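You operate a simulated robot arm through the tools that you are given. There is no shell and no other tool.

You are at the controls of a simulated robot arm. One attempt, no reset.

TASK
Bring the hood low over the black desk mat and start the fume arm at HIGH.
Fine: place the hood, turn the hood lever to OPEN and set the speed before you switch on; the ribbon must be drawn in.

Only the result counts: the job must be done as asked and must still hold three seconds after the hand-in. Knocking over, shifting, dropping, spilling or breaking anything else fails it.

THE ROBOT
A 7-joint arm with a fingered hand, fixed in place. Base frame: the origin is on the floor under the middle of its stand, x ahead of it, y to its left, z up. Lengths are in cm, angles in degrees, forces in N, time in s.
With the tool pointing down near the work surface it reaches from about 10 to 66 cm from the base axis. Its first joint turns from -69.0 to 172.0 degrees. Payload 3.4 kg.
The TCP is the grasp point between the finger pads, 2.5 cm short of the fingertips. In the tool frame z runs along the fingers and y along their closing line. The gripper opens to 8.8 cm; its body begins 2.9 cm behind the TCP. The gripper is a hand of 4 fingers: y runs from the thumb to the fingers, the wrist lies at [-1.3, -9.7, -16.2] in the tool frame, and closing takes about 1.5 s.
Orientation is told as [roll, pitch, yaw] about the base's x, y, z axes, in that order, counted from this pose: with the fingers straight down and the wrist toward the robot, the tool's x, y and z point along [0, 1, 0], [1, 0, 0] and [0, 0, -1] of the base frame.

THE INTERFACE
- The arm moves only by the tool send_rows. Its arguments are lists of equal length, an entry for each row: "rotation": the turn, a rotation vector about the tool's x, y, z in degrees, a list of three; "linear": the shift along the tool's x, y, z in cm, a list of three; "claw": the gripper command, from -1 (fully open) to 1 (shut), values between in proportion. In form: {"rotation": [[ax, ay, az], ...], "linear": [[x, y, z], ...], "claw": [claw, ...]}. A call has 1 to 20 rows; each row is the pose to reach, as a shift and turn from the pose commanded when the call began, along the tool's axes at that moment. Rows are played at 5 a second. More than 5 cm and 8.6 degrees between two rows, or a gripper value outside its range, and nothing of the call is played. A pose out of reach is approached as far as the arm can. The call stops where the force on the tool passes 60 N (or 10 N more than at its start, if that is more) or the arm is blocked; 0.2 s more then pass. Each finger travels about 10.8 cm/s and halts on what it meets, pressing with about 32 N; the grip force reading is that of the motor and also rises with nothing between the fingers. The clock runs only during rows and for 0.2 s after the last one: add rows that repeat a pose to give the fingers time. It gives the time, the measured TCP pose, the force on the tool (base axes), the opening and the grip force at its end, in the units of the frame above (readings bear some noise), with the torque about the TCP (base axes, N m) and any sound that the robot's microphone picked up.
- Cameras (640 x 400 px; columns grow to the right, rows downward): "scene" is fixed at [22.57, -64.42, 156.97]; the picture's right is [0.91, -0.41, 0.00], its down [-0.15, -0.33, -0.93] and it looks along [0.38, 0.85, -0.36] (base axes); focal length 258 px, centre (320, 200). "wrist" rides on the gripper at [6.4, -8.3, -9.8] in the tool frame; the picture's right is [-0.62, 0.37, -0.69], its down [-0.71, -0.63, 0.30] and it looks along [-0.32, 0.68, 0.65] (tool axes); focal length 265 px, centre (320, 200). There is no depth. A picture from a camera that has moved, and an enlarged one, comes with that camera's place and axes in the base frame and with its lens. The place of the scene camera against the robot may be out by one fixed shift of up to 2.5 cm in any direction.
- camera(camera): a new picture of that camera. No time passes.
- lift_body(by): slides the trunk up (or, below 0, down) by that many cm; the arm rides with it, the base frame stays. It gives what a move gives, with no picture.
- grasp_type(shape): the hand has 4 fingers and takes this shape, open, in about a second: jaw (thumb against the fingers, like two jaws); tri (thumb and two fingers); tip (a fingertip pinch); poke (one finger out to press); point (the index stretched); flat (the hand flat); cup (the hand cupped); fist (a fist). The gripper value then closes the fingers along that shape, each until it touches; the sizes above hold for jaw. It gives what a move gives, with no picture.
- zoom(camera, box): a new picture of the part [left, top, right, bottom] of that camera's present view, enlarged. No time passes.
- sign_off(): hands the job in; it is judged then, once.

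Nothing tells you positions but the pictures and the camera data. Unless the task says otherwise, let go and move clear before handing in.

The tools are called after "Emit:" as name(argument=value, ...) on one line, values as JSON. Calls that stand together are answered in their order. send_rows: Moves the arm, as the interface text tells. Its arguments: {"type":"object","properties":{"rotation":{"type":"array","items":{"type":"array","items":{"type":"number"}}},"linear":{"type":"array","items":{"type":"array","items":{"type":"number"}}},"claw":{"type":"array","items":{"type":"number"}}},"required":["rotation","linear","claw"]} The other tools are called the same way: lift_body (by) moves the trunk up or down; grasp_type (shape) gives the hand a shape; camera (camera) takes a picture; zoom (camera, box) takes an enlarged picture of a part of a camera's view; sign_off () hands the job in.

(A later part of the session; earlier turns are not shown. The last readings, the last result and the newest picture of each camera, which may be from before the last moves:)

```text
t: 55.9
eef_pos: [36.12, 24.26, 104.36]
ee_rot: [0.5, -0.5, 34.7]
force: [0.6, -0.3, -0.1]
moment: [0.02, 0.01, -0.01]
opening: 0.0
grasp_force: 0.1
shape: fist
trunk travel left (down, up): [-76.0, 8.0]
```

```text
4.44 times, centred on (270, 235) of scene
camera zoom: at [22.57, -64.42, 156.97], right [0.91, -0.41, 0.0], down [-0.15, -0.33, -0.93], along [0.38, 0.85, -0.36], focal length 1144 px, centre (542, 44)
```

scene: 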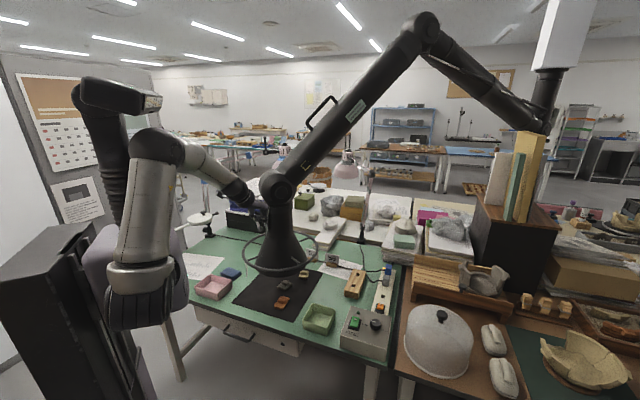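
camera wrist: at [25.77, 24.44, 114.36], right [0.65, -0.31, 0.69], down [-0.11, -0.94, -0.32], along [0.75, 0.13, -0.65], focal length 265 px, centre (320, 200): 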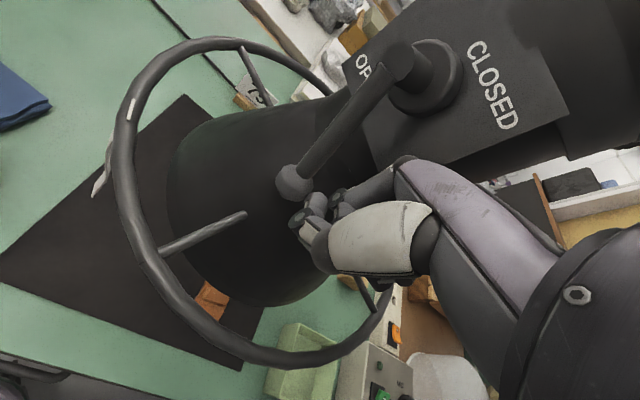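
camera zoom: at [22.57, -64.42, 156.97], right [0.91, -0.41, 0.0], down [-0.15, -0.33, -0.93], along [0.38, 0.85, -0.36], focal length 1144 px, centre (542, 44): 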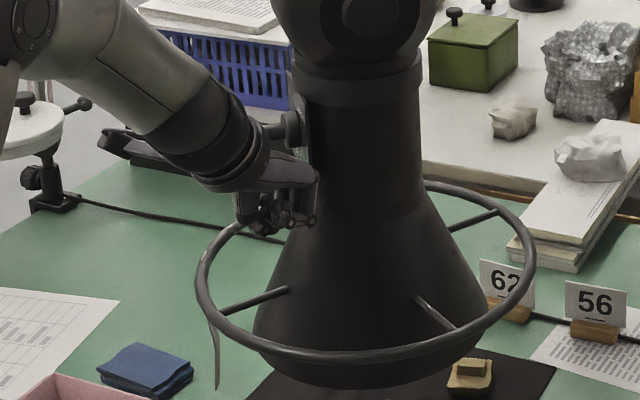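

The lever is now about 73° round. I push the fist left in small steps to finish the turn to the bottom.

Emit:
send_rows(rotation=[[0, 0, 0], [0, 0, 0], [0, 0, 0], [0, 0, 0]], linear=[[0.55, 0.28, 0], [1.1, 0.56, 0], [1.64, 0.84, 0], [1.64, 0.84, 0]], claw=[1, 1, 1, 1])

Emit:
camera(camera="wrist")

Emit:
zoom(camera="scene", box=[235, 190, 290, 245])

```text
t: 56.9
eef_pos: [36.64, 25.91, 106.28]
ee_rot: [1.9, -2.1, 34.1]
force: [-0.1, -0.1, 0.2]
moment: [0.01, 0.01, 0.0]
opening: 0.02
grasp_force: 0.1
shape: fist
trunk travel left (down, up): [-76.0, 8.0]
```

```text
taken
camera wrist: at [26.04, 26.0, 116.02], right [0.65, -0.34, 0.68], down [-0.12, -0.93, -0.35], along [0.75, 0.15, -0.64], focal length 265 px, centre (320, 200)
```

wrist: 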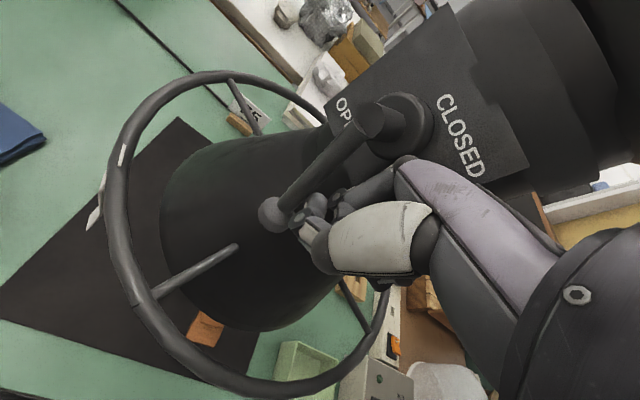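

```text
7.27 times, centred on (262, 218) of scene
camera zoom: at [22.57, -64.42, 156.97], right [0.91, -0.41, 0.0], down [-0.15, -0.33, -0.93], along [0.38, 0.85, -0.36], focal length 1873 px, centre (738, 73)
```

zoom: 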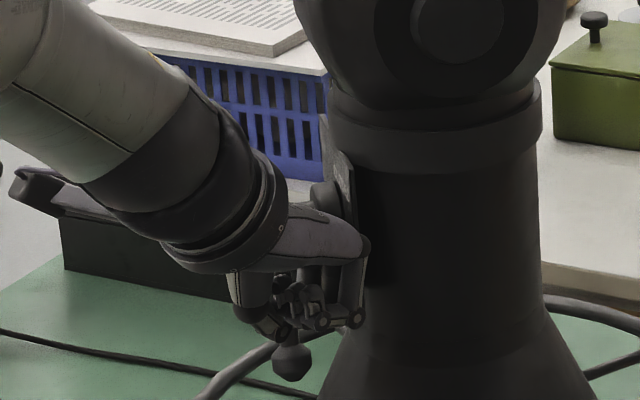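

The ball is at about 78°; the arm drifts up as it goes left, so I let the hand rise while pushing further left, and compensate with the trunk after.

Emit:
send_rows(rotation=[[0, 0, -2], [0, 0, -4], [0, 0, -6], [0, 0, -6]], linear=[[0.3, 0.1, -1.5], [0.9, 0.4, -3.0], [1.57, 0.72, -3.0], [1.57, 0.72, -3.0]], claw=[1, 1, 1, 1])

Emit:
camera(camera="wrist")

```text
t: 57.9
eef_pos: [35.99, 27.5, 108.2]
ee_rot: [1.1, -1.2, 40.4]
force: [0.3, -4.2, 0.3]
moment: [0.11, 0.02, -0.03]
opening: 8.05
grasp_force: 0.0
shape: fist
trunk travel left (down, up): [-76.0, 8.0]
```

```text
taken
camera wrist: at [25.48, 26.6, 118.03], right [0.68, -0.25, 0.69], down [-0.01, -0.94, -0.33], along [0.73, 0.21, -0.65], focal length 265 px, centre (320, 200)
```

wrist: 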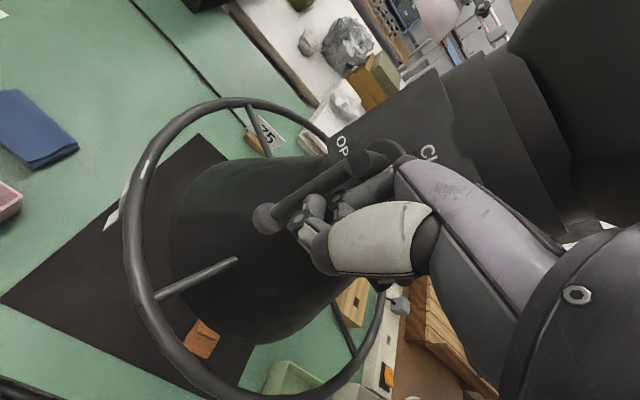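

The ball is now straight below the pivot (near [36.6, 30.3, 102.6]), so the lever should be at OPEN. I back the hand away to the right to check the lever and the hood.

Emit:
send_rows(rotation=[[0, 0, 0], [0, 0, 0], [0, 0, 0], [0, 0, 0]], linear=[[-0.6, -1.2, 0], [-1.3, -2.4, 0], [-2.5, -4.8, 0], [-2.5, -4.8, 0]], claw=[1, 1, 1, 1])

Emit:
camera(camera="wrist")

Emit:
zoom(camera="scene", box=[225, 180, 315, 280])

```text
t: 58.9
eef_pos: [33.53, 22.63, 106.93]
ee_rot: [0.0, 0.0, 41.1]
force: [0.4, 0.3, 0.3]
moment: [0.03, 0.0, 0.0]
opening: 8.07
grasp_force: 0.1
shape: fist
trunk travel left (down, up): [-76.0, 8.0]
```

```text
taken
camera wrist: at [23.05, 22.01, 116.77], right [0.68, -0.22, 0.69], down [0.0, -0.95, -0.3], along [0.73, 0.2, -0.65], focal length 265 px, centre (320, 200)
```

wrist: 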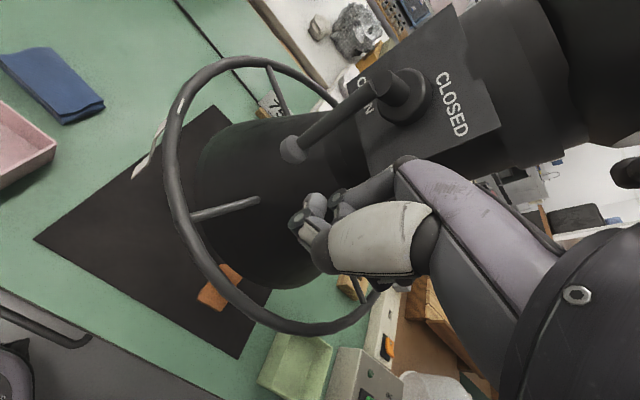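

```text
4.00 times, centred on (270, 230) of scene
camera zoom: at [22.57, -64.42, 156.97], right [0.91, -0.41, 0.0], down [-0.15, -0.33, -0.93], along [0.38, 0.85, -0.36], focal length 1030 px, centre (520, 80)
```

zoom: 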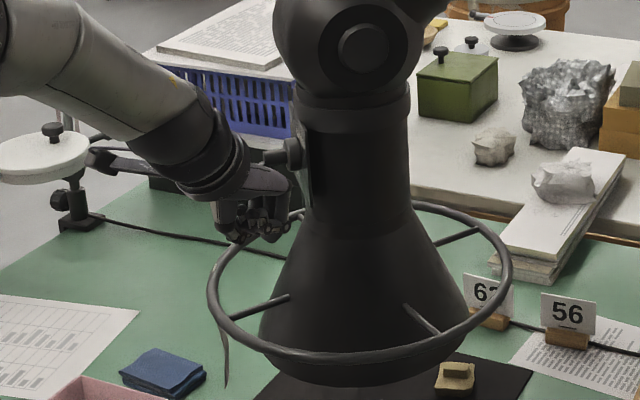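

Emit:
zoom(camera="wrist", box=[250, 0, 530, 200])

```text
2.00 times, centred on (390, 100) of wrist
camera zoom: at [23.05, 22.01, 116.77], right [0.68, -0.22, 0.69], down [0.0, -0.95, -0.3], along [0.73, 0.2, -0.65], focal length 531 px, centre (180, 400)
```

zoom: 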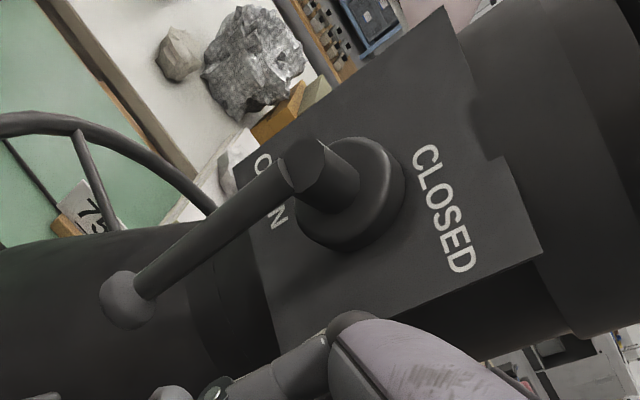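

The lever now points straight down in line with the duct, next to OPEN, and the pushing force had risen to 4 N at the end, so it is at its stop. I raise the trunk and take the hand away to the right, toward the fume box.

Emit:
lift_body(by=8)

Emit:
send_rows(rotation=[[0, 0, 4], [0, 0, 8], [0, 0, 14], [0, 0, 20], [0, 0, 28], [0, 0, 36], [0, 0, 41], [0, 0, 41]], linear=[[-2.8, -1.2, -0.6], [-5.6, -2.4, -1.2], [-8.4, -3.7, -1.8], [-11.2, -4.9, -2.4], [-13.97, -6.2, -3], [-16, -6.2, -3], [-18, -6.2, -3], [-18, -6.2, -3]], claw=[1, 1, 1, 1, 1, 1, 1, 1])

Emit:
camera(camera="wrist")

Emit:
camera(camera="scene")

```text
t: 60.0
eef_pos: [33.47, 22.75, 114.97]
ee_rot: [-0.1, -0.1, 41.1]
force: [0.0, 0.2, -0.8]
moment: [0.03, 0.01, 0.02]
opening: 8.05
grasp_force: 0.2
shape: fist
trunk travel left (down, up): [-84.0, 0.0]
```

```text
t: 61.9
eef_pos: [40.56, 5.13, 117.95]
ee_rot: [0.1, -0.1, 0.0]
force: [-0.7, -0.4, 0.1]
moment: [-0.01, 0.01, -0.01]
opening: 8.07
grasp_force: 0.0
shape: fist
trunk travel left (down, up): [-84.0, 0.0]
```

```text
taken
camera wrist: at [32.27, 11.45, 127.73], right [0.37, -0.62, 0.69], down [-0.63, -0.71, -0.31], along [0.68, -0.33, -0.65], focal length 265 px, centre (320, 200)
```

wrist: 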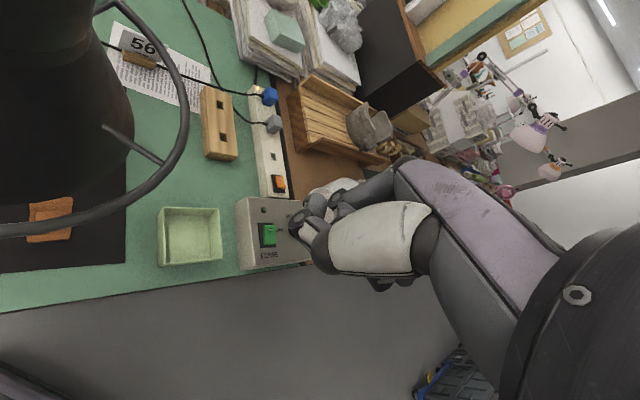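

```text
taken
```

scene: 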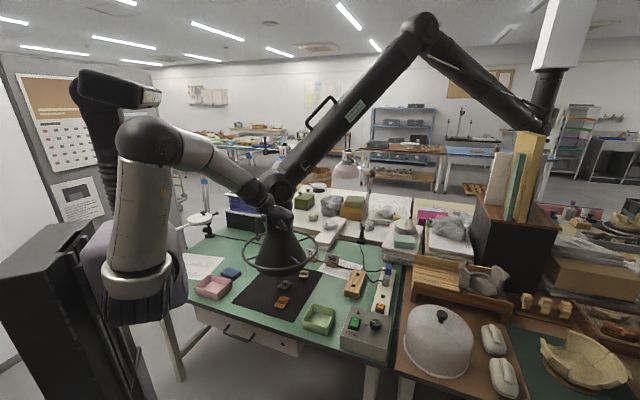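

The arm is in a natural posture again. I change to an open jaw, go out over the fume box and lower with the trunk for a close look.

Emit:
send_rows(rotation=[[0, 0, 0], [0, 0, 0], [0, 0, 0], [0, 0, 0]], linear=[[-2.5, 3, 0], [-5, 6, 0], [-8, 10, 0], [-8, 10, 0]], claw=[1, 1, 1, 1])

Emit:
lift_body(by=-14)

Emit:
grasp_type(shape="tri")

Emit:
camera(camera="wrist")

Emit:
zoom(camera="scene", box=[220, 180, 320, 290])

```text
t: 62.9
eef_pos: [50.62, -2.73, 118.26]
ee_rot: [0.1, -0.2, 0.0]
force: [-0.5, 0.2, -0.3]
moment: [-0.02, -0.01, 0.0]
opening: 8.07
grasp_force: 0.2
shape: fist
trunk travel left (down, up): [-84.0, 0.0]
```

```text
t: 64.5
eef_pos: [50.64, -2.72, 104.22]
ee_rot: [0.0, -0.1, 0.1]
force: [-0.4, -0.1, 0.2]
moment: [-0.01, -0.01, -0.02]
opening: 8.03
grasp_force: 0.1
shape: fist
trunk travel left (down, up): [-70.0, 14.0]
```

```text
t: 65.4
eef_pos: [50.65, -2.74, 104.15]
ee_rot: [-0.1, -0.1, 0.0]
force: [1.1, 0.6, 0.0]
moment: [0.02, 0.01, 0.02]
opening: 8.75
grasp_force: 0.1
shape: tri
trunk travel left (down, up): [-70.0, 14.0]
```

```text
taken
camera wrist: at [42.37, 3.6, 113.96], right [0.37, -0.62, 0.69], down [-0.63, -0.71, -0.31], along [0.69, -0.32, -0.65], focal length 265 px, centre (320, 200)
```

wrist: 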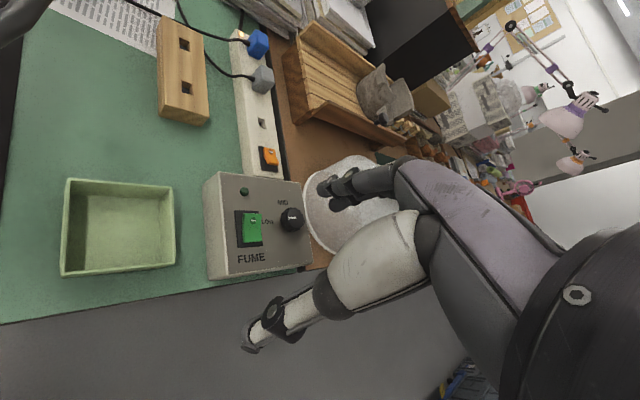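

```text
3.64 times, centred on (270, 235) of scene
camera zoom: at [22.57, -64.42, 156.97], right [0.91, -0.41, 0.0], down [-0.15, -0.33, -0.93], along [0.38, 0.85, -0.36], focal length 936 px, centre (502, 73)
```

zoom: 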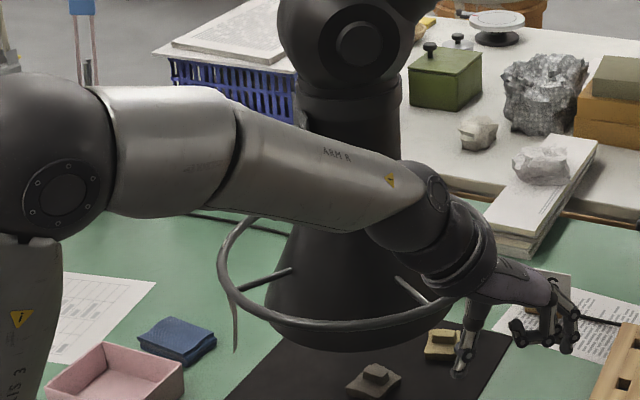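

Emit:
zoom(camera="wrist", box=[190, 150, 350, 290])

```text
2.86 times, centred on (270, 220) of wrist
camera zoom: at [42.37, 3.6, 113.96], right [0.37, -0.62, 0.69], down [-0.63, -0.71, -0.31], along [0.69, -0.32, -0.65], focal length 758 px, centre (463, 143)
```

zoom: 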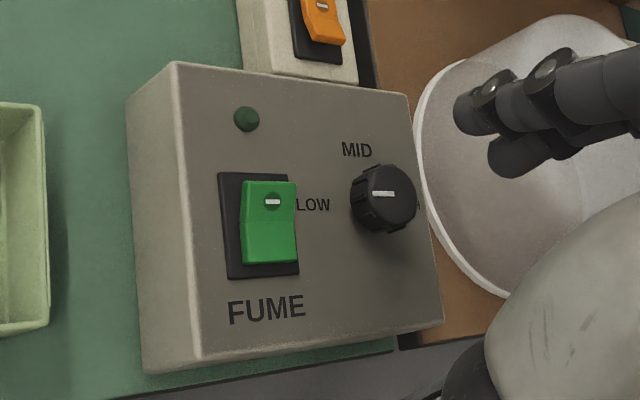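

The box is clear: the knob (centre ≈ [68.2, -9.45, 81.8]) points at LOW, with MID at the back and HIGH at the right, so it needs a half turn clockwise; the green rocker is at ≈ [62.7, -5.2, 80.8]. I move above the knob with the hand tilted slightly forward for reach, then lower the trunk.

Emit:
send_rows(rotation=[[-5, 0.9, -5], [-10, 1.8, -10], [-15, 2.6, -15], [-20, 3.5, -20], [-20, 3.5, -20]], linear=[[-1.3, 2.3, -2], [-2.6, 4.7, -4], [-4, 7, -6], [-5.3, 9.35, -8], [-5.3, 9.35, -8]], claw=[-1, -1, -1, -0.6, -0.4])

Emit:
lift_body(by=-20)

Emit:
camera(camera="wrist")

Emit:
camera(camera="scene")

```text
t: 66.6
eef_pos: [59.95, -7.98, 112.19]
ee_rot: [-0.3, -20.4, 20.3]
force: [-0.7, 0.3, 0.0]
moment: [-0.02, -0.01, 0.0]
opening: 6.21
grasp_force: 0.1
shape: tri
trunk travel left (down, up): [-70.0, 14.0]
```

```text
t: 68.8
eef_pos: [59.91, -8.09, 92.01]
ee_rot: [-0.1, -20.3, 20.4]
force: [-0.9, 0.0, -0.4]
moment: [-0.01, 0.03, 0.01]
opening: 6.23
grasp_force: 0.1
shape: tri
trunk travel left (down, up): [-50.0, 34.0]
```

```text
taken
camera wrist: at [47.19, -5.93, 98.41], right [0.31, -0.54, 0.78], down [-0.21, -0.84, -0.5], along [0.93, 0.0, -0.38], focal length 265 px, centre (320, 200)
```

wrist: 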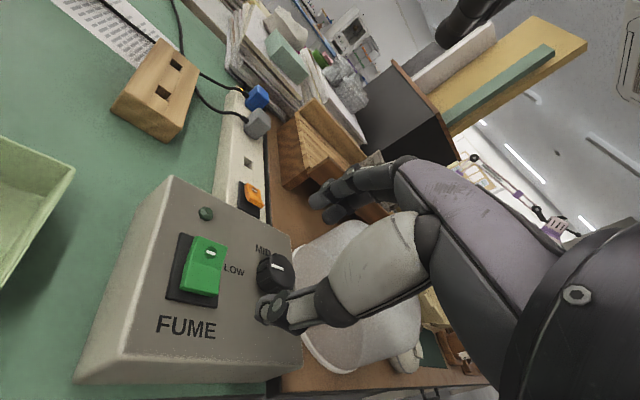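

```text
taken
```

scene: 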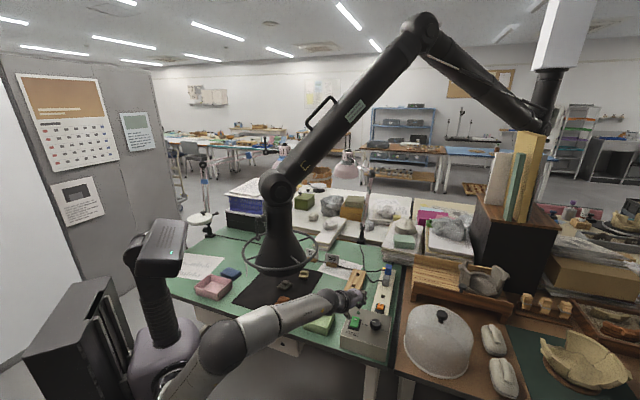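

Emit:
zoom(camera="wrist", box=[130, 180, 350, 360])

Emit:
zoom(camera="scene", box=[310, 270, 400, 360])

```text
2.22 times, centred on (240, 270) of wrist
camera zoom: at [47.19, -5.93, 98.41], right [0.31, -0.54, 0.78], down [-0.21, -0.84, -0.5], along [0.93, 0.0, -0.38], focal length 590 px, centre (498, 44)
```

zoom: 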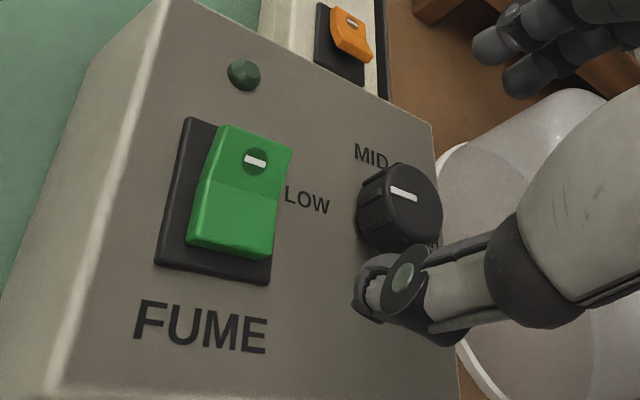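

```text
4.44 times, centred on (355, 315) of scene
camera zoom: at [22.57, -64.42, 156.97], right [0.91, -0.41, 0.0], down [-0.15, -0.33, -0.93], along [0.38, 0.85, -0.36], focal length 1144 px, centre (164, -311)
```

zoom: 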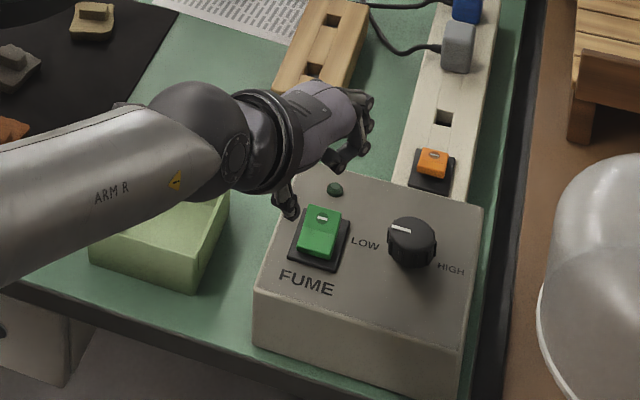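

Emit:
zoom(camera="scene", box=[340, 300, 395, 345])

Emit:
zoom(camera="wrist", box=[160, 170, 290, 310])

```text
8.89 times, centred on (368, 322) of scene
camera zoom: at [22.57, -64.42, 156.97], right [0.91, -0.41, 0.0], down [-0.15, -0.33, -0.93], along [0.38, 0.85, -0.36], focal length 2289 px, centre (-102, -889)
```

zoom: 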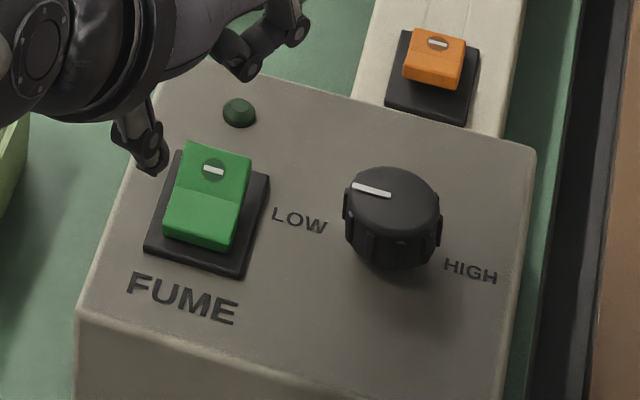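

```text
2.86 times, centred on (225, 240) of wrist
camera zoom: at [47.19, -5.93, 98.41], right [0.31, -0.54, 0.78], down [-0.21, -0.84, -0.5], along [0.93, 0.0, -0.38], focal length 758 px, centre (591, 86)
```

zoom: 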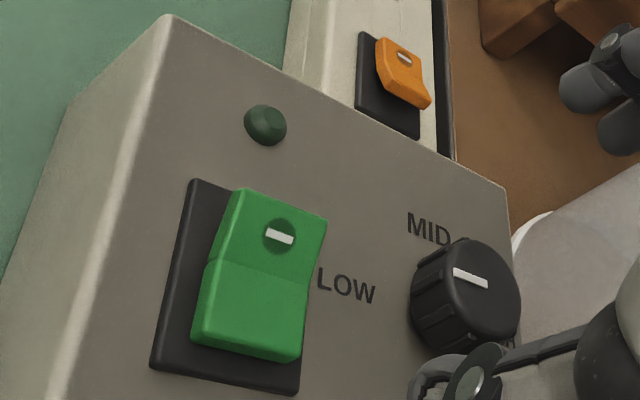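

Key readings: knob top centre ≈ [68.3, -9.3, 82.1], radius 2 cm, box top z ≈ 80.2; the strip's orange rocker (on) has its bar end pressed, while the green one's bar end is raised, so ON means pressing the green bar end at ≈ [63.3, -4.5]. I now bring the hand over the knob, nearly upright, at yaw 25°.

Emit:
send_rows(rotation=[[3.6, 0.4, -1.1], [7.2, 0.8, -2.2], [10.8, 1.2, -3.2], [14.3, 1.6, -4.3], [14.3, 1.6, -4.3]], linear=[[-1, 1.4, 1.6], [-2, 2.8, 3.2], [-3, 4.2, 4.8], [-4.06, 5.6, 6.34], [-4.06, 5.6, 6.34]], claw=[-0.4, -0.4, -0.4, -0.4, -0.4])

Emit:
zoom(camera="scene", box=[320, 270, 410, 350])

Emit:
camera(camera="wrist")

```text
t: 70.0
eef_pos: [68.45, -9.15, 88.11]
ee_rot: [0.6, -6.0, 24.8]
force: [0.2, -0.5, 0.7]
moment: [-0.02, 0.0, 0.02]
opening: 6.19
grasp_force: 0.2
shape: tri
trunk travel left (down, up): [-50.0, 34.0]
```

```text
5.00 times, centred on (365, 310) of scene
camera zoom: at [22.57, -64.42, 156.97], right [0.91, -0.41, 0.0], down [-0.15, -0.33, -0.93], along [0.38, 0.85, -0.36], focal length 1288 px, centre (95, -350)
```

zoom: 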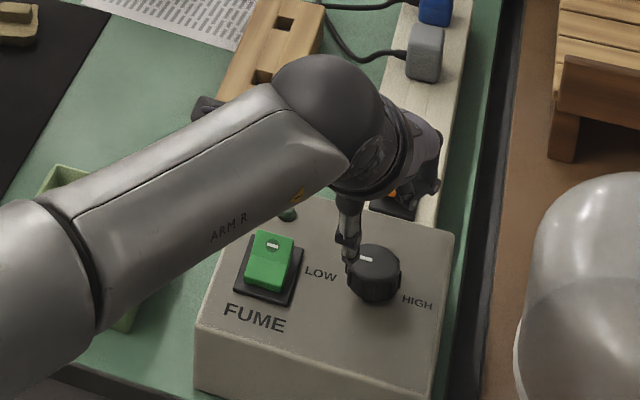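

```text
taken
camera wrist: at [57.33, -7.44, 97.11], right [0.53, -0.45, 0.72], down [-0.24, -0.9, -0.37], along [0.81, 0.02, -0.58], focal length 265 px, centre (320, 200)
```

wrist: 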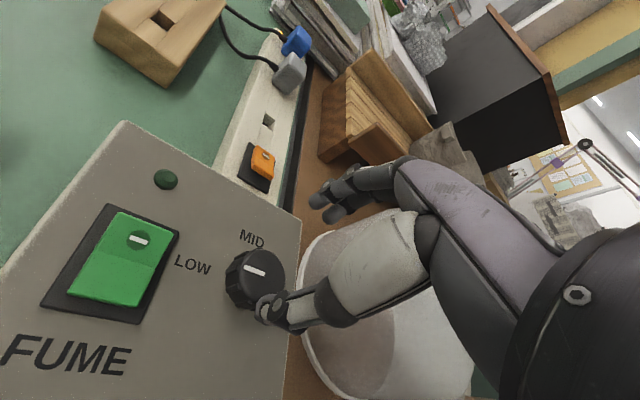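

The hand is centred over the knob ([68.45, -9.15]). I lower it so the fingertips straddle the knob, just above the box top.

Emit:
send_rows(rotation=[[0, 0, 0], [0, 0, 0], [0, 0, 0], [0, 0, 0], [0, 0, 0]], linear=[[0, -0.2, 1.3], [0, -0.35, 2.5], [-0.07, -0.55, 3.7], [-0.07, -0.71, 4.85], [-0.07, -0.71, 4.85]], claw=[-0.4, -0.4, -0.4, -0.4, -0.4])

Emit:
zoom(camera="scene", box=[335, 280, 405, 345])

Emit:
camera(camera="wrist")

```text
t: 71.2
eef_pos: [68.17, -9.26, 83.04]
ee_rot: [0.5, -6.0, 24.7]
force: [0.4, -0.2, 1.2]
moment: [-0.04, 0.02, -0.01]
opening: 6.19
grasp_force: 0.0
shape: tri
trunk travel left (down, up): [-50.0, 34.0]
```

```text
6.15 times, centred on (370, 312) of scene
camera zoom: at [22.57, -64.42, 156.97], right [0.91, -0.41, 0.0], down [-0.15, -0.33, -0.93], along [0.38, 0.85, -0.36], focal length 1585 px, centre (12, -492)
```

zoom: 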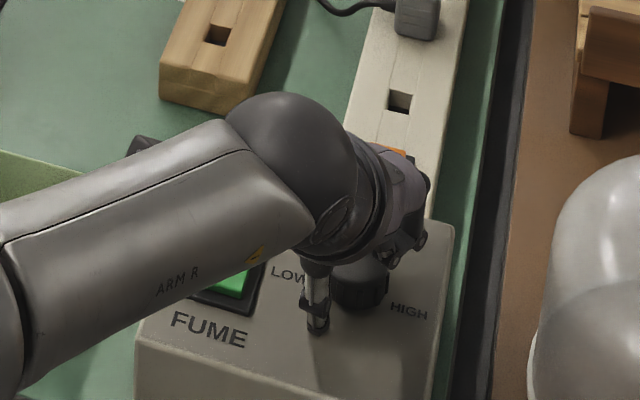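

```text
taken
camera wrist: at [57.07, -7.58, 92.14], right [0.53, -0.45, 0.72], down [-0.24, -0.9, -0.38], along [0.81, 0.02, -0.58], focal length 265 px, centre (320, 200)
```

wrist: 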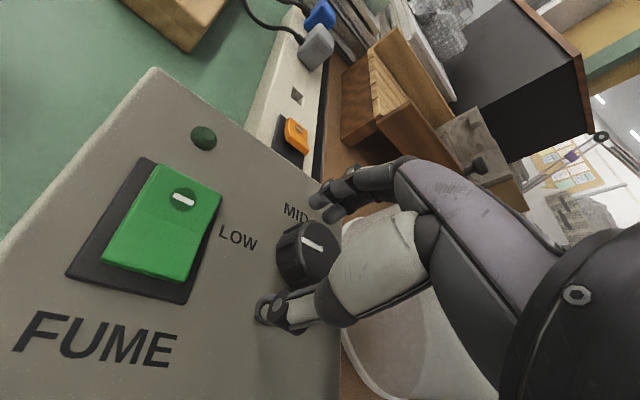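

The knob sits between thumb and fingers. I close gently on it.

Emit:
send_rows(rotation=[[0, 0, 0], [0, 0, 0], [0, 0, 0], [0, 0, 0], [0, 0, 0], [0, 0, 0], [0, 0, 0]], linear=[[0, 0, 0], [0, 0, 0], [0, 0, 0], [0, 0, 0], [0, 0, 0], [0, 0, 0], [0, 0, 0]], claw=[-0.2, 0, 0.1, 0.2, 0.3, 0.4, 0.4])

Emit:
camera(camera="wrist")

```text
t: 72.8
eef_pos: [68.22, -9.31, 83.06]
ee_rot: [0.5, -5.9, 24.8]
force: [-2.8, 0.9, -3.8]
moment: [0.08, -0.01, 0.0]
opening: 2.76
grasp_force: 32.0
shape: tri
trunk travel left (down, up): [-50.0, 34.0]
```

```text
taken
camera wrist: at [57.07, -7.57, 92.07], right [0.53, -0.44, 0.72], down [-0.24, -0.9, -0.37], along [0.81, 0.02, -0.58], focal length 265 px, centre (320, 200)
```

wrist: 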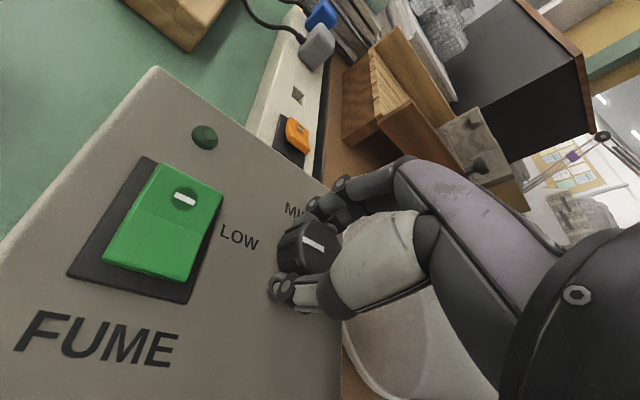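

The knob is held (opening 2.8 cm, 32 N). I turn the hand clockwise by 50° about the knob's axis.

Emit:
send_rows(rotation=[[0, -0.52, 5], [0, -1.04, 9.9], [0, -1.56, 14.9], [0, -2.08, 19.9], [0, -2.6, 24.9], [0, -3.12, 29.8], [0, -3.64, 34.8], [0, -4.16, 39.8], [0, -4.7, 44.7], [0, -5.2, 49.7], [0, -5.2, 49.7]], linear=[[0, 0, 0], [0, 0, 0], [0, 0, 0], [0, 0, 0], [0, 0, 0], [0, 0, 0], [0, 0, 0], [0, 0, 0], [0, 0, 0], [0, 0, 0], [0, 0, 0]], claw=[0.4, 0.4, 0.4, 0.4, 0.4, 0.4, 0.4, 0.4, 0.4, 0.4, 0.4])

Emit:
camera(camera="wrist")

Emit:
zoom(camera="scene", box=[335, 280, 405, 345])

```text
t: 75.2
eef_pos: [68.27, -9.44, 82.94]
ee_rot: [0.2, -5.6, -25.5]
force: [8.1, -1.7, -3.2]
moment: [-0.1, -0.35, 0.02]
opening: 2.69
grasp_force: 32.3
shape: tri
trunk travel left (down, up): [-50.0, 34.0]
```

```text
taken
camera wrist: at [62.69, 0.22, 92.09], right [0.0, -0.69, 0.72], down [-0.84, -0.39, -0.37], along [0.54, -0.61, -0.59], focal length 265 px, centre (320, 200)
```

wrist: 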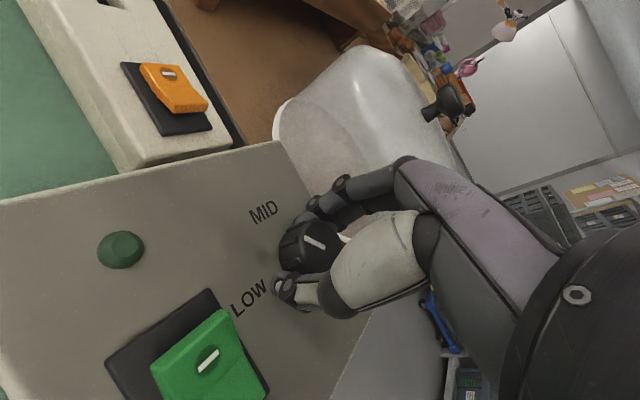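

```text
6.15 times, centred on (370, 312) of scene
camera zoom: at [22.57, -64.42, 156.97], right [0.91, -0.41, 0.0], down [-0.15, -0.33, -0.93], along [0.38, 0.85, -0.36], focal length 1585 px, centre (12, -492)
```

zoom: 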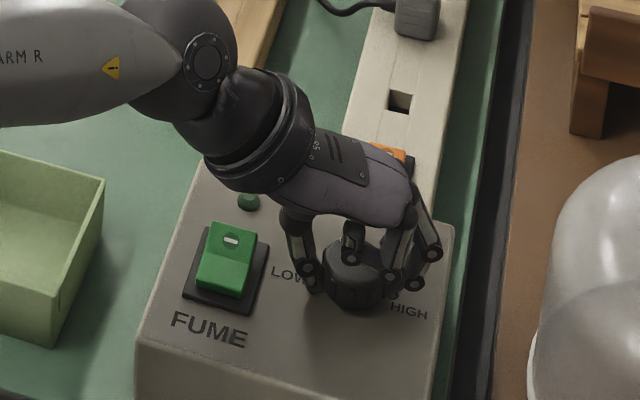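

The knob turned with the hand by about 50°, and nothing else moved. I release slightly, lift 4 cm, swing back, and regrip for the next bite.

Emit:
send_rows(rotation=[[0, 0, 0], [0, 0, 0], [0, 0, 0], [0, 0, 0], [0, 0, 0], [0, 0, 0], [0, 0, 0]], linear=[[0, 0, 0], [0, 0, 0], [0, 0, 0], [0, 0.1, -1], [0, 0.25, -2.5], [0, 0.42, -4], [0, 0.42, -4]], claw=[0.2, 0, -0.1, -0.1, -0.1, -0.1, -0.1])

Emit:
zoom(camera="wrist", box=[140, 160, 360, 360])

```text
t: 76.8
eef_pos: [68.22, -9.43, 86.99]
ee_rot: [0.3, -5.6, -25.2]
force: [0.0, -0.6, 0.8]
moment: [0.0, -0.01, 0.01]
opening: 4.79
grasp_force: 0.0
shape: tri
trunk travel left (down, up): [-50.0, 34.0]
```

```text
2.00 times, centred on (250, 260) of wrist
camera zoom: at [62.56, 0.24, 96.11], right [0.0, -0.69, 0.72], down [-0.84, -0.39, -0.37], along [0.54, -0.61, -0.59], focal length 531 px, centre (460, 80)
```

zoom: 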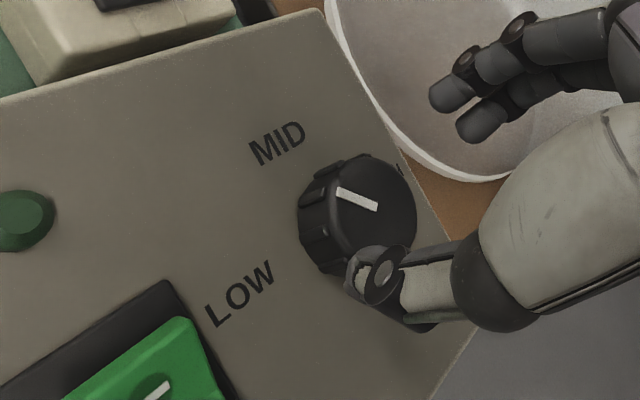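

The pointer has moved about 50° toward MID. I swing the raised hand back to +33° yaw.

Emit:
send_rows(rotation=[[0, 0.7, -7.2], [0, 1.4, -14.5], [0, 2.1, -21.7], [0, 2.85, -29], [0, 3.56, -36.2], [0, 4.3, -43.4], [0, 5.0, -50.7], [0, 5.7, -57.9], [0, 5.7, -57.9]], linear=[[0, 0, 0], [0, 0, 0], [0, 0, 0], [0, 0, 0], [0, 0, 0], [0, 0, 0], [0, 0, 0], [0, 0, 0], [0, 0, 0]], claw=[-0.3, -0.4, -0.4, -0.4, -0.4, -0.4, -0.4, -0.4, -0.4])

```text
t: 78.8
eef_pos: [68.14, -9.42, 87.22]
ee_rot: [0.1, -5.9, 33.1]
force: [-0.6, -1.1, -0.2]
moment: [0.0, 0.0, 0.03]
opening: 6.13
grasp_force: 0.1
shape: tri
trunk travel left (down, up): [-50.0, 34.0]
```

Emit:
send_rows(rotation=[[0, 0, 0], [0, 0, 0], [0, 0, 0], [0, 0, 0], [0, 0, 0], [0, 0, 0], [0, 0, 0], [0, 0, 0], [0, 0, 0], [0, 0, 0]], linear=[[0, -0.06, 1.1], [0, -0.12, 2.2], [0.02, -0.18, 3.2], [0.02, -0.24, 4.15], [0.02, -0.24, 4.15], [0.02, -0.24, 4.15], [0.02, -0.24, 4.15], [0.02, -0.24, 4.15], [0.02, -0.24, 4.15], [0.02, -0.24, 4.15]], claw=[-0.4, -0.4, -0.4, -0.4, -0.2, 0, 0.15, 0.3, 0.4, 0.4])

Emit:
camera(camera="wrist")

```text
t: 81.0
eef_pos: [68.22, -9.44, 83.07]
ee_rot: [0.1, -6.1, 33.0]
force: [-3.7, -3.8, 9.1]
moment: [-0.19, 0.33, 0.03]
opening: 3.03
grasp_force: 0.1
shape: tri
trunk travel left (down, up): [-50.0, 34.0]
```

```text
taken
camera wrist: at [56.93, -9.14, 92.05], right [0.58, -0.36, 0.73], down [-0.11, -0.92, -0.37], along [0.8, 0.14, -0.58], focal length 265 px, centre (320, 200)
```

wrist: 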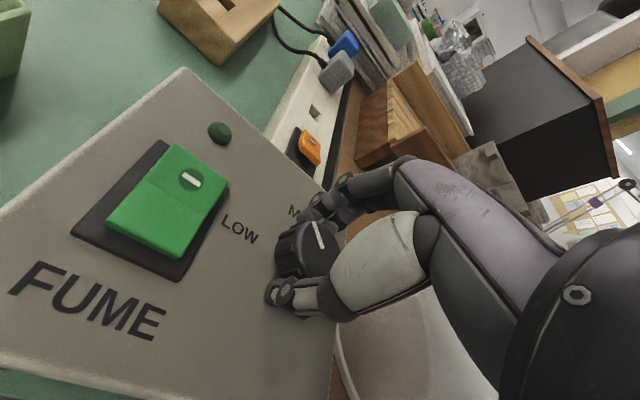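

Emit:
zoom(camera="wrist", box=[240, 160, 380, 340])

Emit:
zoom(camera="scene", box=[345, 285, 400, 340])

```text
2.22 times, centred on (310, 250) of wrist
camera zoom: at [56.93, -9.14, 92.05], right [0.58, -0.36, 0.73], down [-0.11, -0.92, -0.37], along [0.8, 0.14, -0.58], focal length 590 px, centre (342, 89)
```

zoom: 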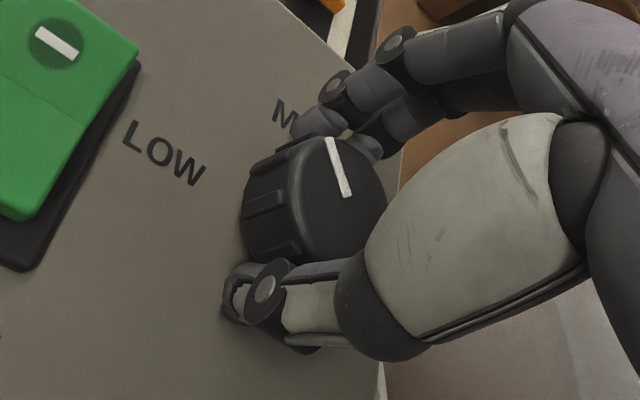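

```text
7.27 times, centred on (372, 312) of scene
camera zoom: at [22.57, -64.42, 156.97], right [0.91, -0.41, 0.0], down [-0.15, -0.33, -0.93], along [0.38, 0.85, -0.36], focal length 1873 px, centre (-62, -618)
```

zoom: 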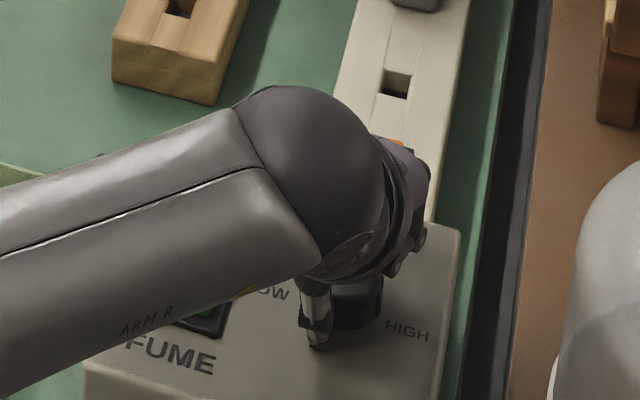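

The knob is between the pads but the grip force reads low, so I close further.

Emit:
send_rows(rotation=[[0, 0, 0], [0, 0, 0], [0, 0, 0], [0, 0, 0]], linear=[[0, 0, 0], [0, 0, 0], [0, 0, 0], [0, 0, 0]], claw=[0.45, 0.5, 0.5, 0.5])

```text
t: 82.0
eef_pos: [68.2, -9.38, 82.98]
ee_rot: [0.2, -6.0, 33.0]
force: [-3.1, 0.1, 7.0]
moment: [-0.08, 0.31, 0.01]
opening: 2.84
grasp_force: 32.5
shape: tri
trunk travel left (down, up): [-50.0, 34.0]
```

Gripped (32 N). I turn clockwise 66°.

Emit:
send_rows(rotation=[[0, -0.53, 5.05], [0, -1.06, 10.1], [0, -1.6, 15.1], [0, -2.1, 20.2], [0, -2.65, 25.2], [0, -3.2, 30.3], [0, -3.7, 35.3], [0, -4.25, 40.4], [0, -4.8, 45.4], [0, -5.3, 50.5], [0, -5.8, 55.5], [0, -6.4, 60.6], [0, -6.9, 65.6], [0, -6.9, 65.6]], linear=[[0, 0, 0], [0, 0, 0], [0, 0, 0], [0, 0, 0], [0, 0, 0], [0, 0, 0], [0, 0, 0], [0, 0, 0], [0, 0, 0], [0, 0, 0], [0, 0, 0], [0, 0, 0], [0, 0, 0], [0, 0, 0]], claw=[0.5, 0.5, 0.5, 0.5, 0.5, 0.5, 0.5, 0.5, 0.5, 0.5, 0.5, 0.5, 0.5, 0.5])

Emit:
camera(camera="wrist")

```text
t: 85.0
eef_pos: [68.43, -9.76, 83.02]
ee_rot: [0.3, -5.6, -33.6]
force: [5.4, 4.8, 0.9]
moment: [0.06, -0.12, 0.03]
opening: 2.8
grasp_force: 32.1
shape: tri
trunk travel left (down, up): [-50.0, 34.0]
```

```text
taken
camera wrist: at [64.27, 0.64, 92.07], right [-0.1, -0.69, 0.72], down [-0.89, -0.26, -0.37], along [0.44, -0.68, -0.59], focal length 265 px, centre (320, 200)
```

wrist: 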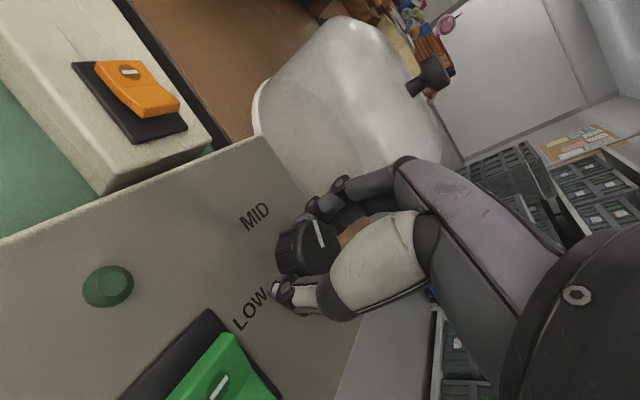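

The knob followed again (about 116° in all). Release, lift, and swing back for the last bite.

Emit:
send_rows(rotation=[[0, 0, 0], [0, 0, 0], [0, 0, 0], [0, 0, 0], [0, 0, 0], [0, 0, 0], [0, 0, 0]], linear=[[0, 0, 0], [0, 0, 0], [0, 0, 0], [0, 0.1, -1], [0, 0.25, -2.5], [0, 0.42, -4], [0, 0.42, -4]], claw=[0.2, 0, -0.1, -0.1, -0.1, -0.1, -0.1])

Emit:
zoom(camera="wrist", box=[140, 160, 360, 360])

Emit:
send_rows(rotation=[[0, 0.7, -7.3], [0, 1.4, -14.6], [0, 2.1, -22], [0, 2.9, -29.3], [0, 3.6, -36.6], [0, 4.3, -44], [0, 5.0, -51.3], [0, 5.8, -58.6], [0, 6.5, -66.2], [0, 6.5, -66.2]], linear=[[0, 0, 0], [0, 0, 0], [0, 0, 0], [0, 0, 0], [0, 0, 0], [0, 0, 0], [0, 0, 0], [0, 0, 0], [0, 0, 0], [0, 0, 0]], claw=[-0.3, -0.4, -0.4, -0.4, -0.4, -0.4, -0.4, -0.4, -0.4, -0.4])

Emit:
zoom(camera="wrist", box=[120, 120, 380, 360])

```text
t: 86.6
eef_pos: [68.21, -9.16, 87.24]
ee_rot: [0.1, -5.8, -32.8]
force: [-0.1, 0.0, -0.5]
moment: [-0.02, 0.0, -0.04]
opening: 4.79
grasp_force: 0.1
shape: tri
trunk travel left (down, up): [-50.0, 34.0]
```

```text
2.00 times, centred on (250, 260) of wrist
camera zoom: at [63.95, 1.2, 96.13], right [-0.09, -0.68, 0.73], down [-0.89, -0.28, -0.37], along [0.45, -0.68, -0.58], focal length 531 px, centre (460, 80)
```

zoom: 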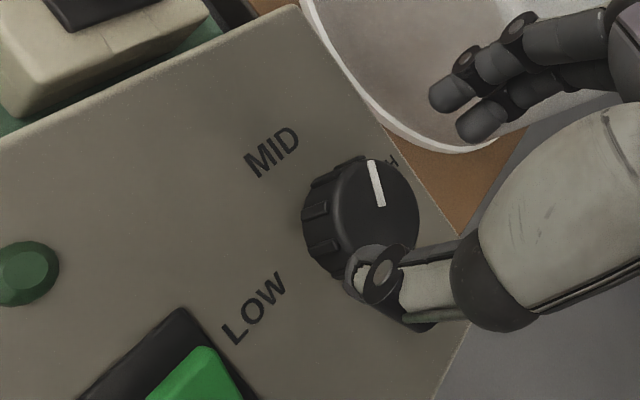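

```text
t: 88.8
eef_pos: [68.44, -9.31, 87.08]
ee_rot: [-0.2, -5.6, 33.7]
force: [-0.2, -0.1, -0.2]
moment: [0.04, 0.0, 0.02]
opening: 6.15
grasp_force: 0.1
shape: tri
trunk travel left (down, up): [-50.0, 34.0]
```

```text
1.67 times, centred on (250, 240) of wrist
camera zoom: at [57.1, -9.08, 96.02], right [0.59, -0.35, 0.73], down [-0.1, -0.93, -0.36], along [0.8, 0.14, -0.58], focal length 442 px, centre (437, 133)
```

zoom: 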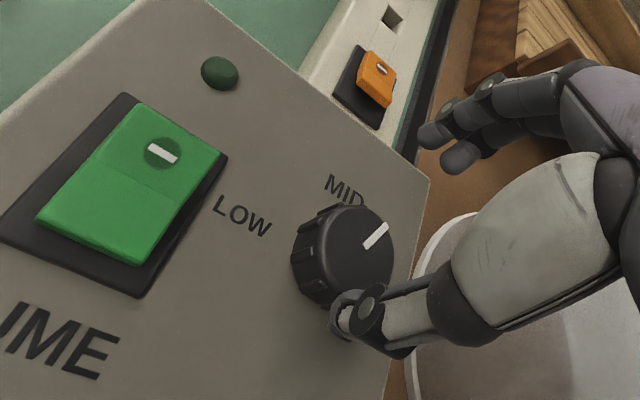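

The pointer is about 30° past MID, so about 60° remain. I regrip and turn the last bite.

Emit:
send_rows(rotation=[[0, 0, 0], [0, 0, 0], [0, 0, 0], [0, 0, 0], [0, 0, 0], [0, 0, 0], [0, 0, 0], [0, 0, 0], [0, 0, 0], [0, 0, 0], [0, 0, 0]], linear=[[0, -0.12, 1.1], [0.03, -0.25, 2.1], [0.06, -0.4, 3.1], [0.08, -0.51, 4.0], [0.08, -0.51, 4.0], [0.08, -0.51, 4.0], [0.08, -0.51, 4.0], [0.08, -0.51, 4.0], [0.08, -0.51, 4.0], [0.08, -0.51, 4.0], [0.08, -0.51, 4.0]], claw=[-0.4, -0.4, -0.4, -0.4, -0.2, 0, 0.15, 0.3, 0.4, 0.5, 0.5])

Emit:
camera(camera="wrist")

```text
t: 91.2
eef_pos: [68.14, -9.24, 83.01]
ee_rot: [-0.2, -5.7, 33.7]
force: [-3.6, -1.4, 1.3]
moment: [-0.08, 0.2, -0.01]
opening: 2.76
grasp_force: 31.6
shape: tri
trunk travel left (down, up): [-50.0, 34.0]
```

```text
taken
camera wrist: at [56.9, -9.02, 92.02], right [0.59, -0.35, 0.73], down [-0.1, -0.93, -0.36], along [0.8, 0.14, -0.58], focal length 265 px, centre (320, 200)
```

wrist: 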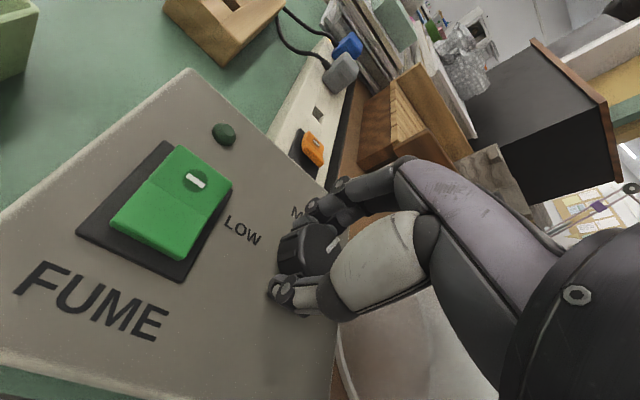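

Emit:
send_rows(rotation=[[0, -0.5, 5.05], [0, -1.0, 10.1], [0, -1.5, 15.1], [0, -2.0, 20.2], [0, -2.5, 25.2], [0, -3.0, 30.3], [0, -3.5, 35.3], [0, -4.0, 40.4], [0, -4.5, 45.4], [0, -5.0, 50.5], [0, -5.5, 55.5], [0, -6.0, 60.6], [0, -6.3, 63.7], [0, -6.3, 63.7]], linear=[[0, 0, 0], [0, 0, 0], [0, 0, 0], [0, 0, 0], [0, 0, 0], [0, 0, 0], [0, 0, 0], [0, 0, 0], [0, 0, 0], [0, 0, 0], [0, 0, 0], [0, 0, 0], [0, 0, 0], [0, 0, 0]], claw=[0.5, 0.5, 0.5, 0.5, 0.5, 0.5, 0.5, 0.5, 0.5, 0.5, 0.5, 0.5, 0.5, 0.5])

Emit:
camera(camera="wrist")

```text
t: 94.2
eef_pos: [68.46, -9.6, 83.06]
ee_rot: [0.6, -5.7, -31.1]
force: [7.4, 13.4, 6.4]
moment: [0.3, -0.09, 0.24]
opening: 2.65
grasp_force: 31.7
shape: tri
trunk travel left (down, up): [-50.0, 34.0]
```

```text
taken
camera wrist: at [63.75, 0.54, 92.09], right [-0.07, -0.69, 0.72], down [-0.88, -0.3, -0.37], along [0.47, -0.66, -0.59], focal length 265 px, centre (320, 200)
```

wrist: 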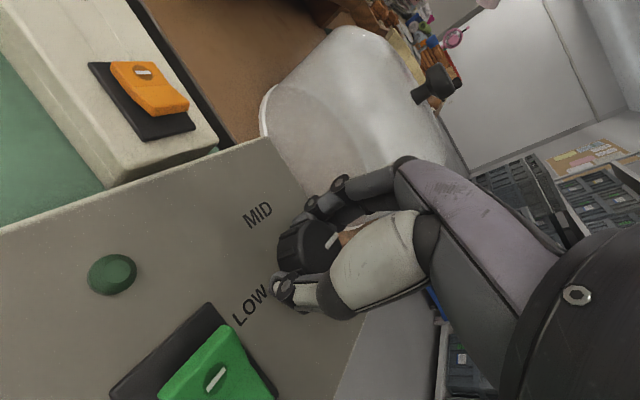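

The torque rose at the end (0.24 N m), which suggests the knob met its stop at HIGH. I release, lift and look at the pointer.

Emit:
send_rows(rotation=[[0, 0, 0], [0, 0, 0], [0, 0, 0], [0, 0, 0], [0, 0, 0], [0, 0, 0], [0, 0, 0]], linear=[[0, 0, 0], [0, 0, 0], [0, 0, 0], [0, 0.1, -1], [0, 0.25, -2.5], [0, 0.42, -4], [0, 0.42, -4]], claw=[0.2, 0, -0.1, -0.1, -0.1, -0.1, -0.1])

Emit:
zoom(camera="wrist", box=[140, 160, 360, 360])

Emit:
zoom(camera="scene", box=[340, 290, 400, 345])

```text
t: 95.8
eef_pos: [68.09, -9.25, 87.04]
ee_rot: [0.0, -5.8, -30.5]
force: [-0.6, 0.4, -1.1]
moment: [-0.01, 0.0, -0.01]
opening: 4.8
grasp_force: 0.1
shape: tri
trunk travel left (down, up): [-50.0, 34.0]
```

```text
2.00 times, centred on (250, 260) of wrist
camera zoom: at [63.41, 0.9, 96.07], right [-0.06, -0.68, 0.73], down [-0.88, -0.31, -0.37], along [0.48, -0.66, -0.58], focal length 531 px, centre (460, 80)
```

zoom: 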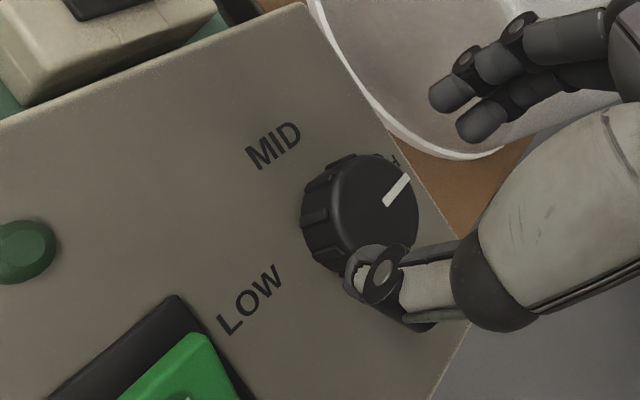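

```text
7.27 times, centred on (370, 318) of scene
camera zoom: at [22.57, -64.42, 156.97], right [0.91, -0.41, 0.0], down [-0.15, -0.33, -0.93], along [0.38, 0.85, -0.36], focal length 1873 px, centre (-44, -654)
```

zoom: 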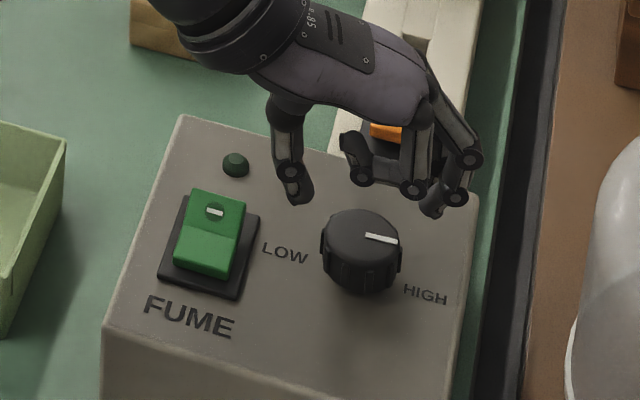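

The pointer now lies at HIGH and the box has not shifted. Before switching on I check the hood, the lever and the ribbon once more.

Emit:
zoom(camera="scene", box=[225, 160, 325, 300])

Emit:
zoom(camera="scene", box=[240, 190, 290, 245])

Emit:
camera(camera="scene")

```text
2.86 times, centred on (275, 230) of scene
camera zoom: at [22.57, -64.42, 156.97], right [0.91, -0.41, 0.0], down [-0.15, -0.33, -0.93], along [0.38, 0.85, -0.36], focal length 736 px, centre (449, 114)
```

zoom: 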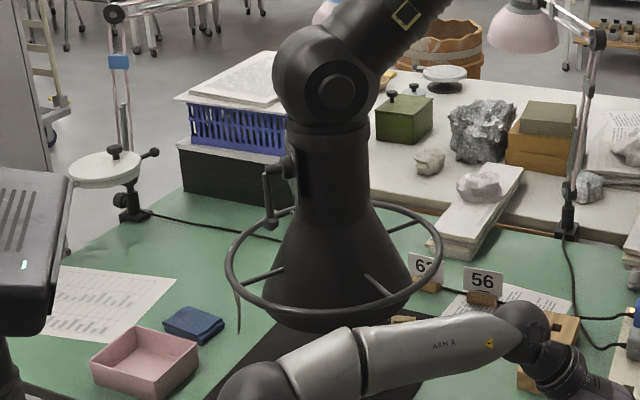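

```text
7.27 times, centred on (265, 218) of scene
camera zoom: at [22.57, -64.42, 156.97], right [0.91, -0.41, 0.0], down [-0.15, -0.33, -0.93], along [0.38, 0.85, -0.36], focal length 1873 px, centre (720, 73)
```

zoom: 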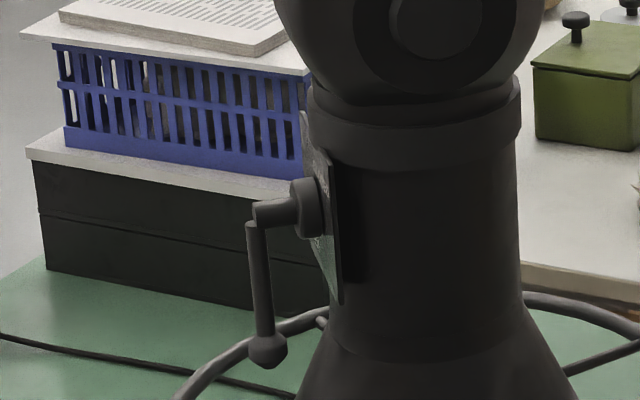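

```text
taken
```

scene: 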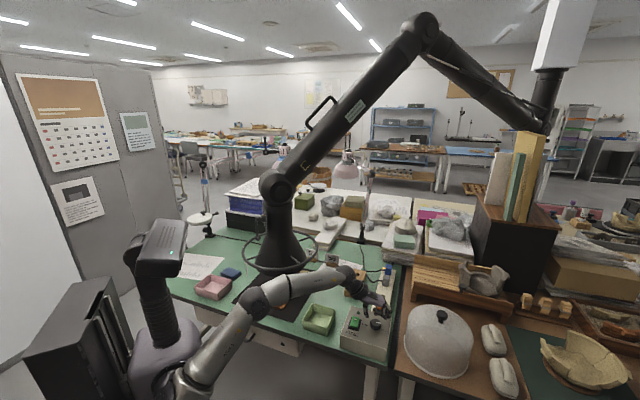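

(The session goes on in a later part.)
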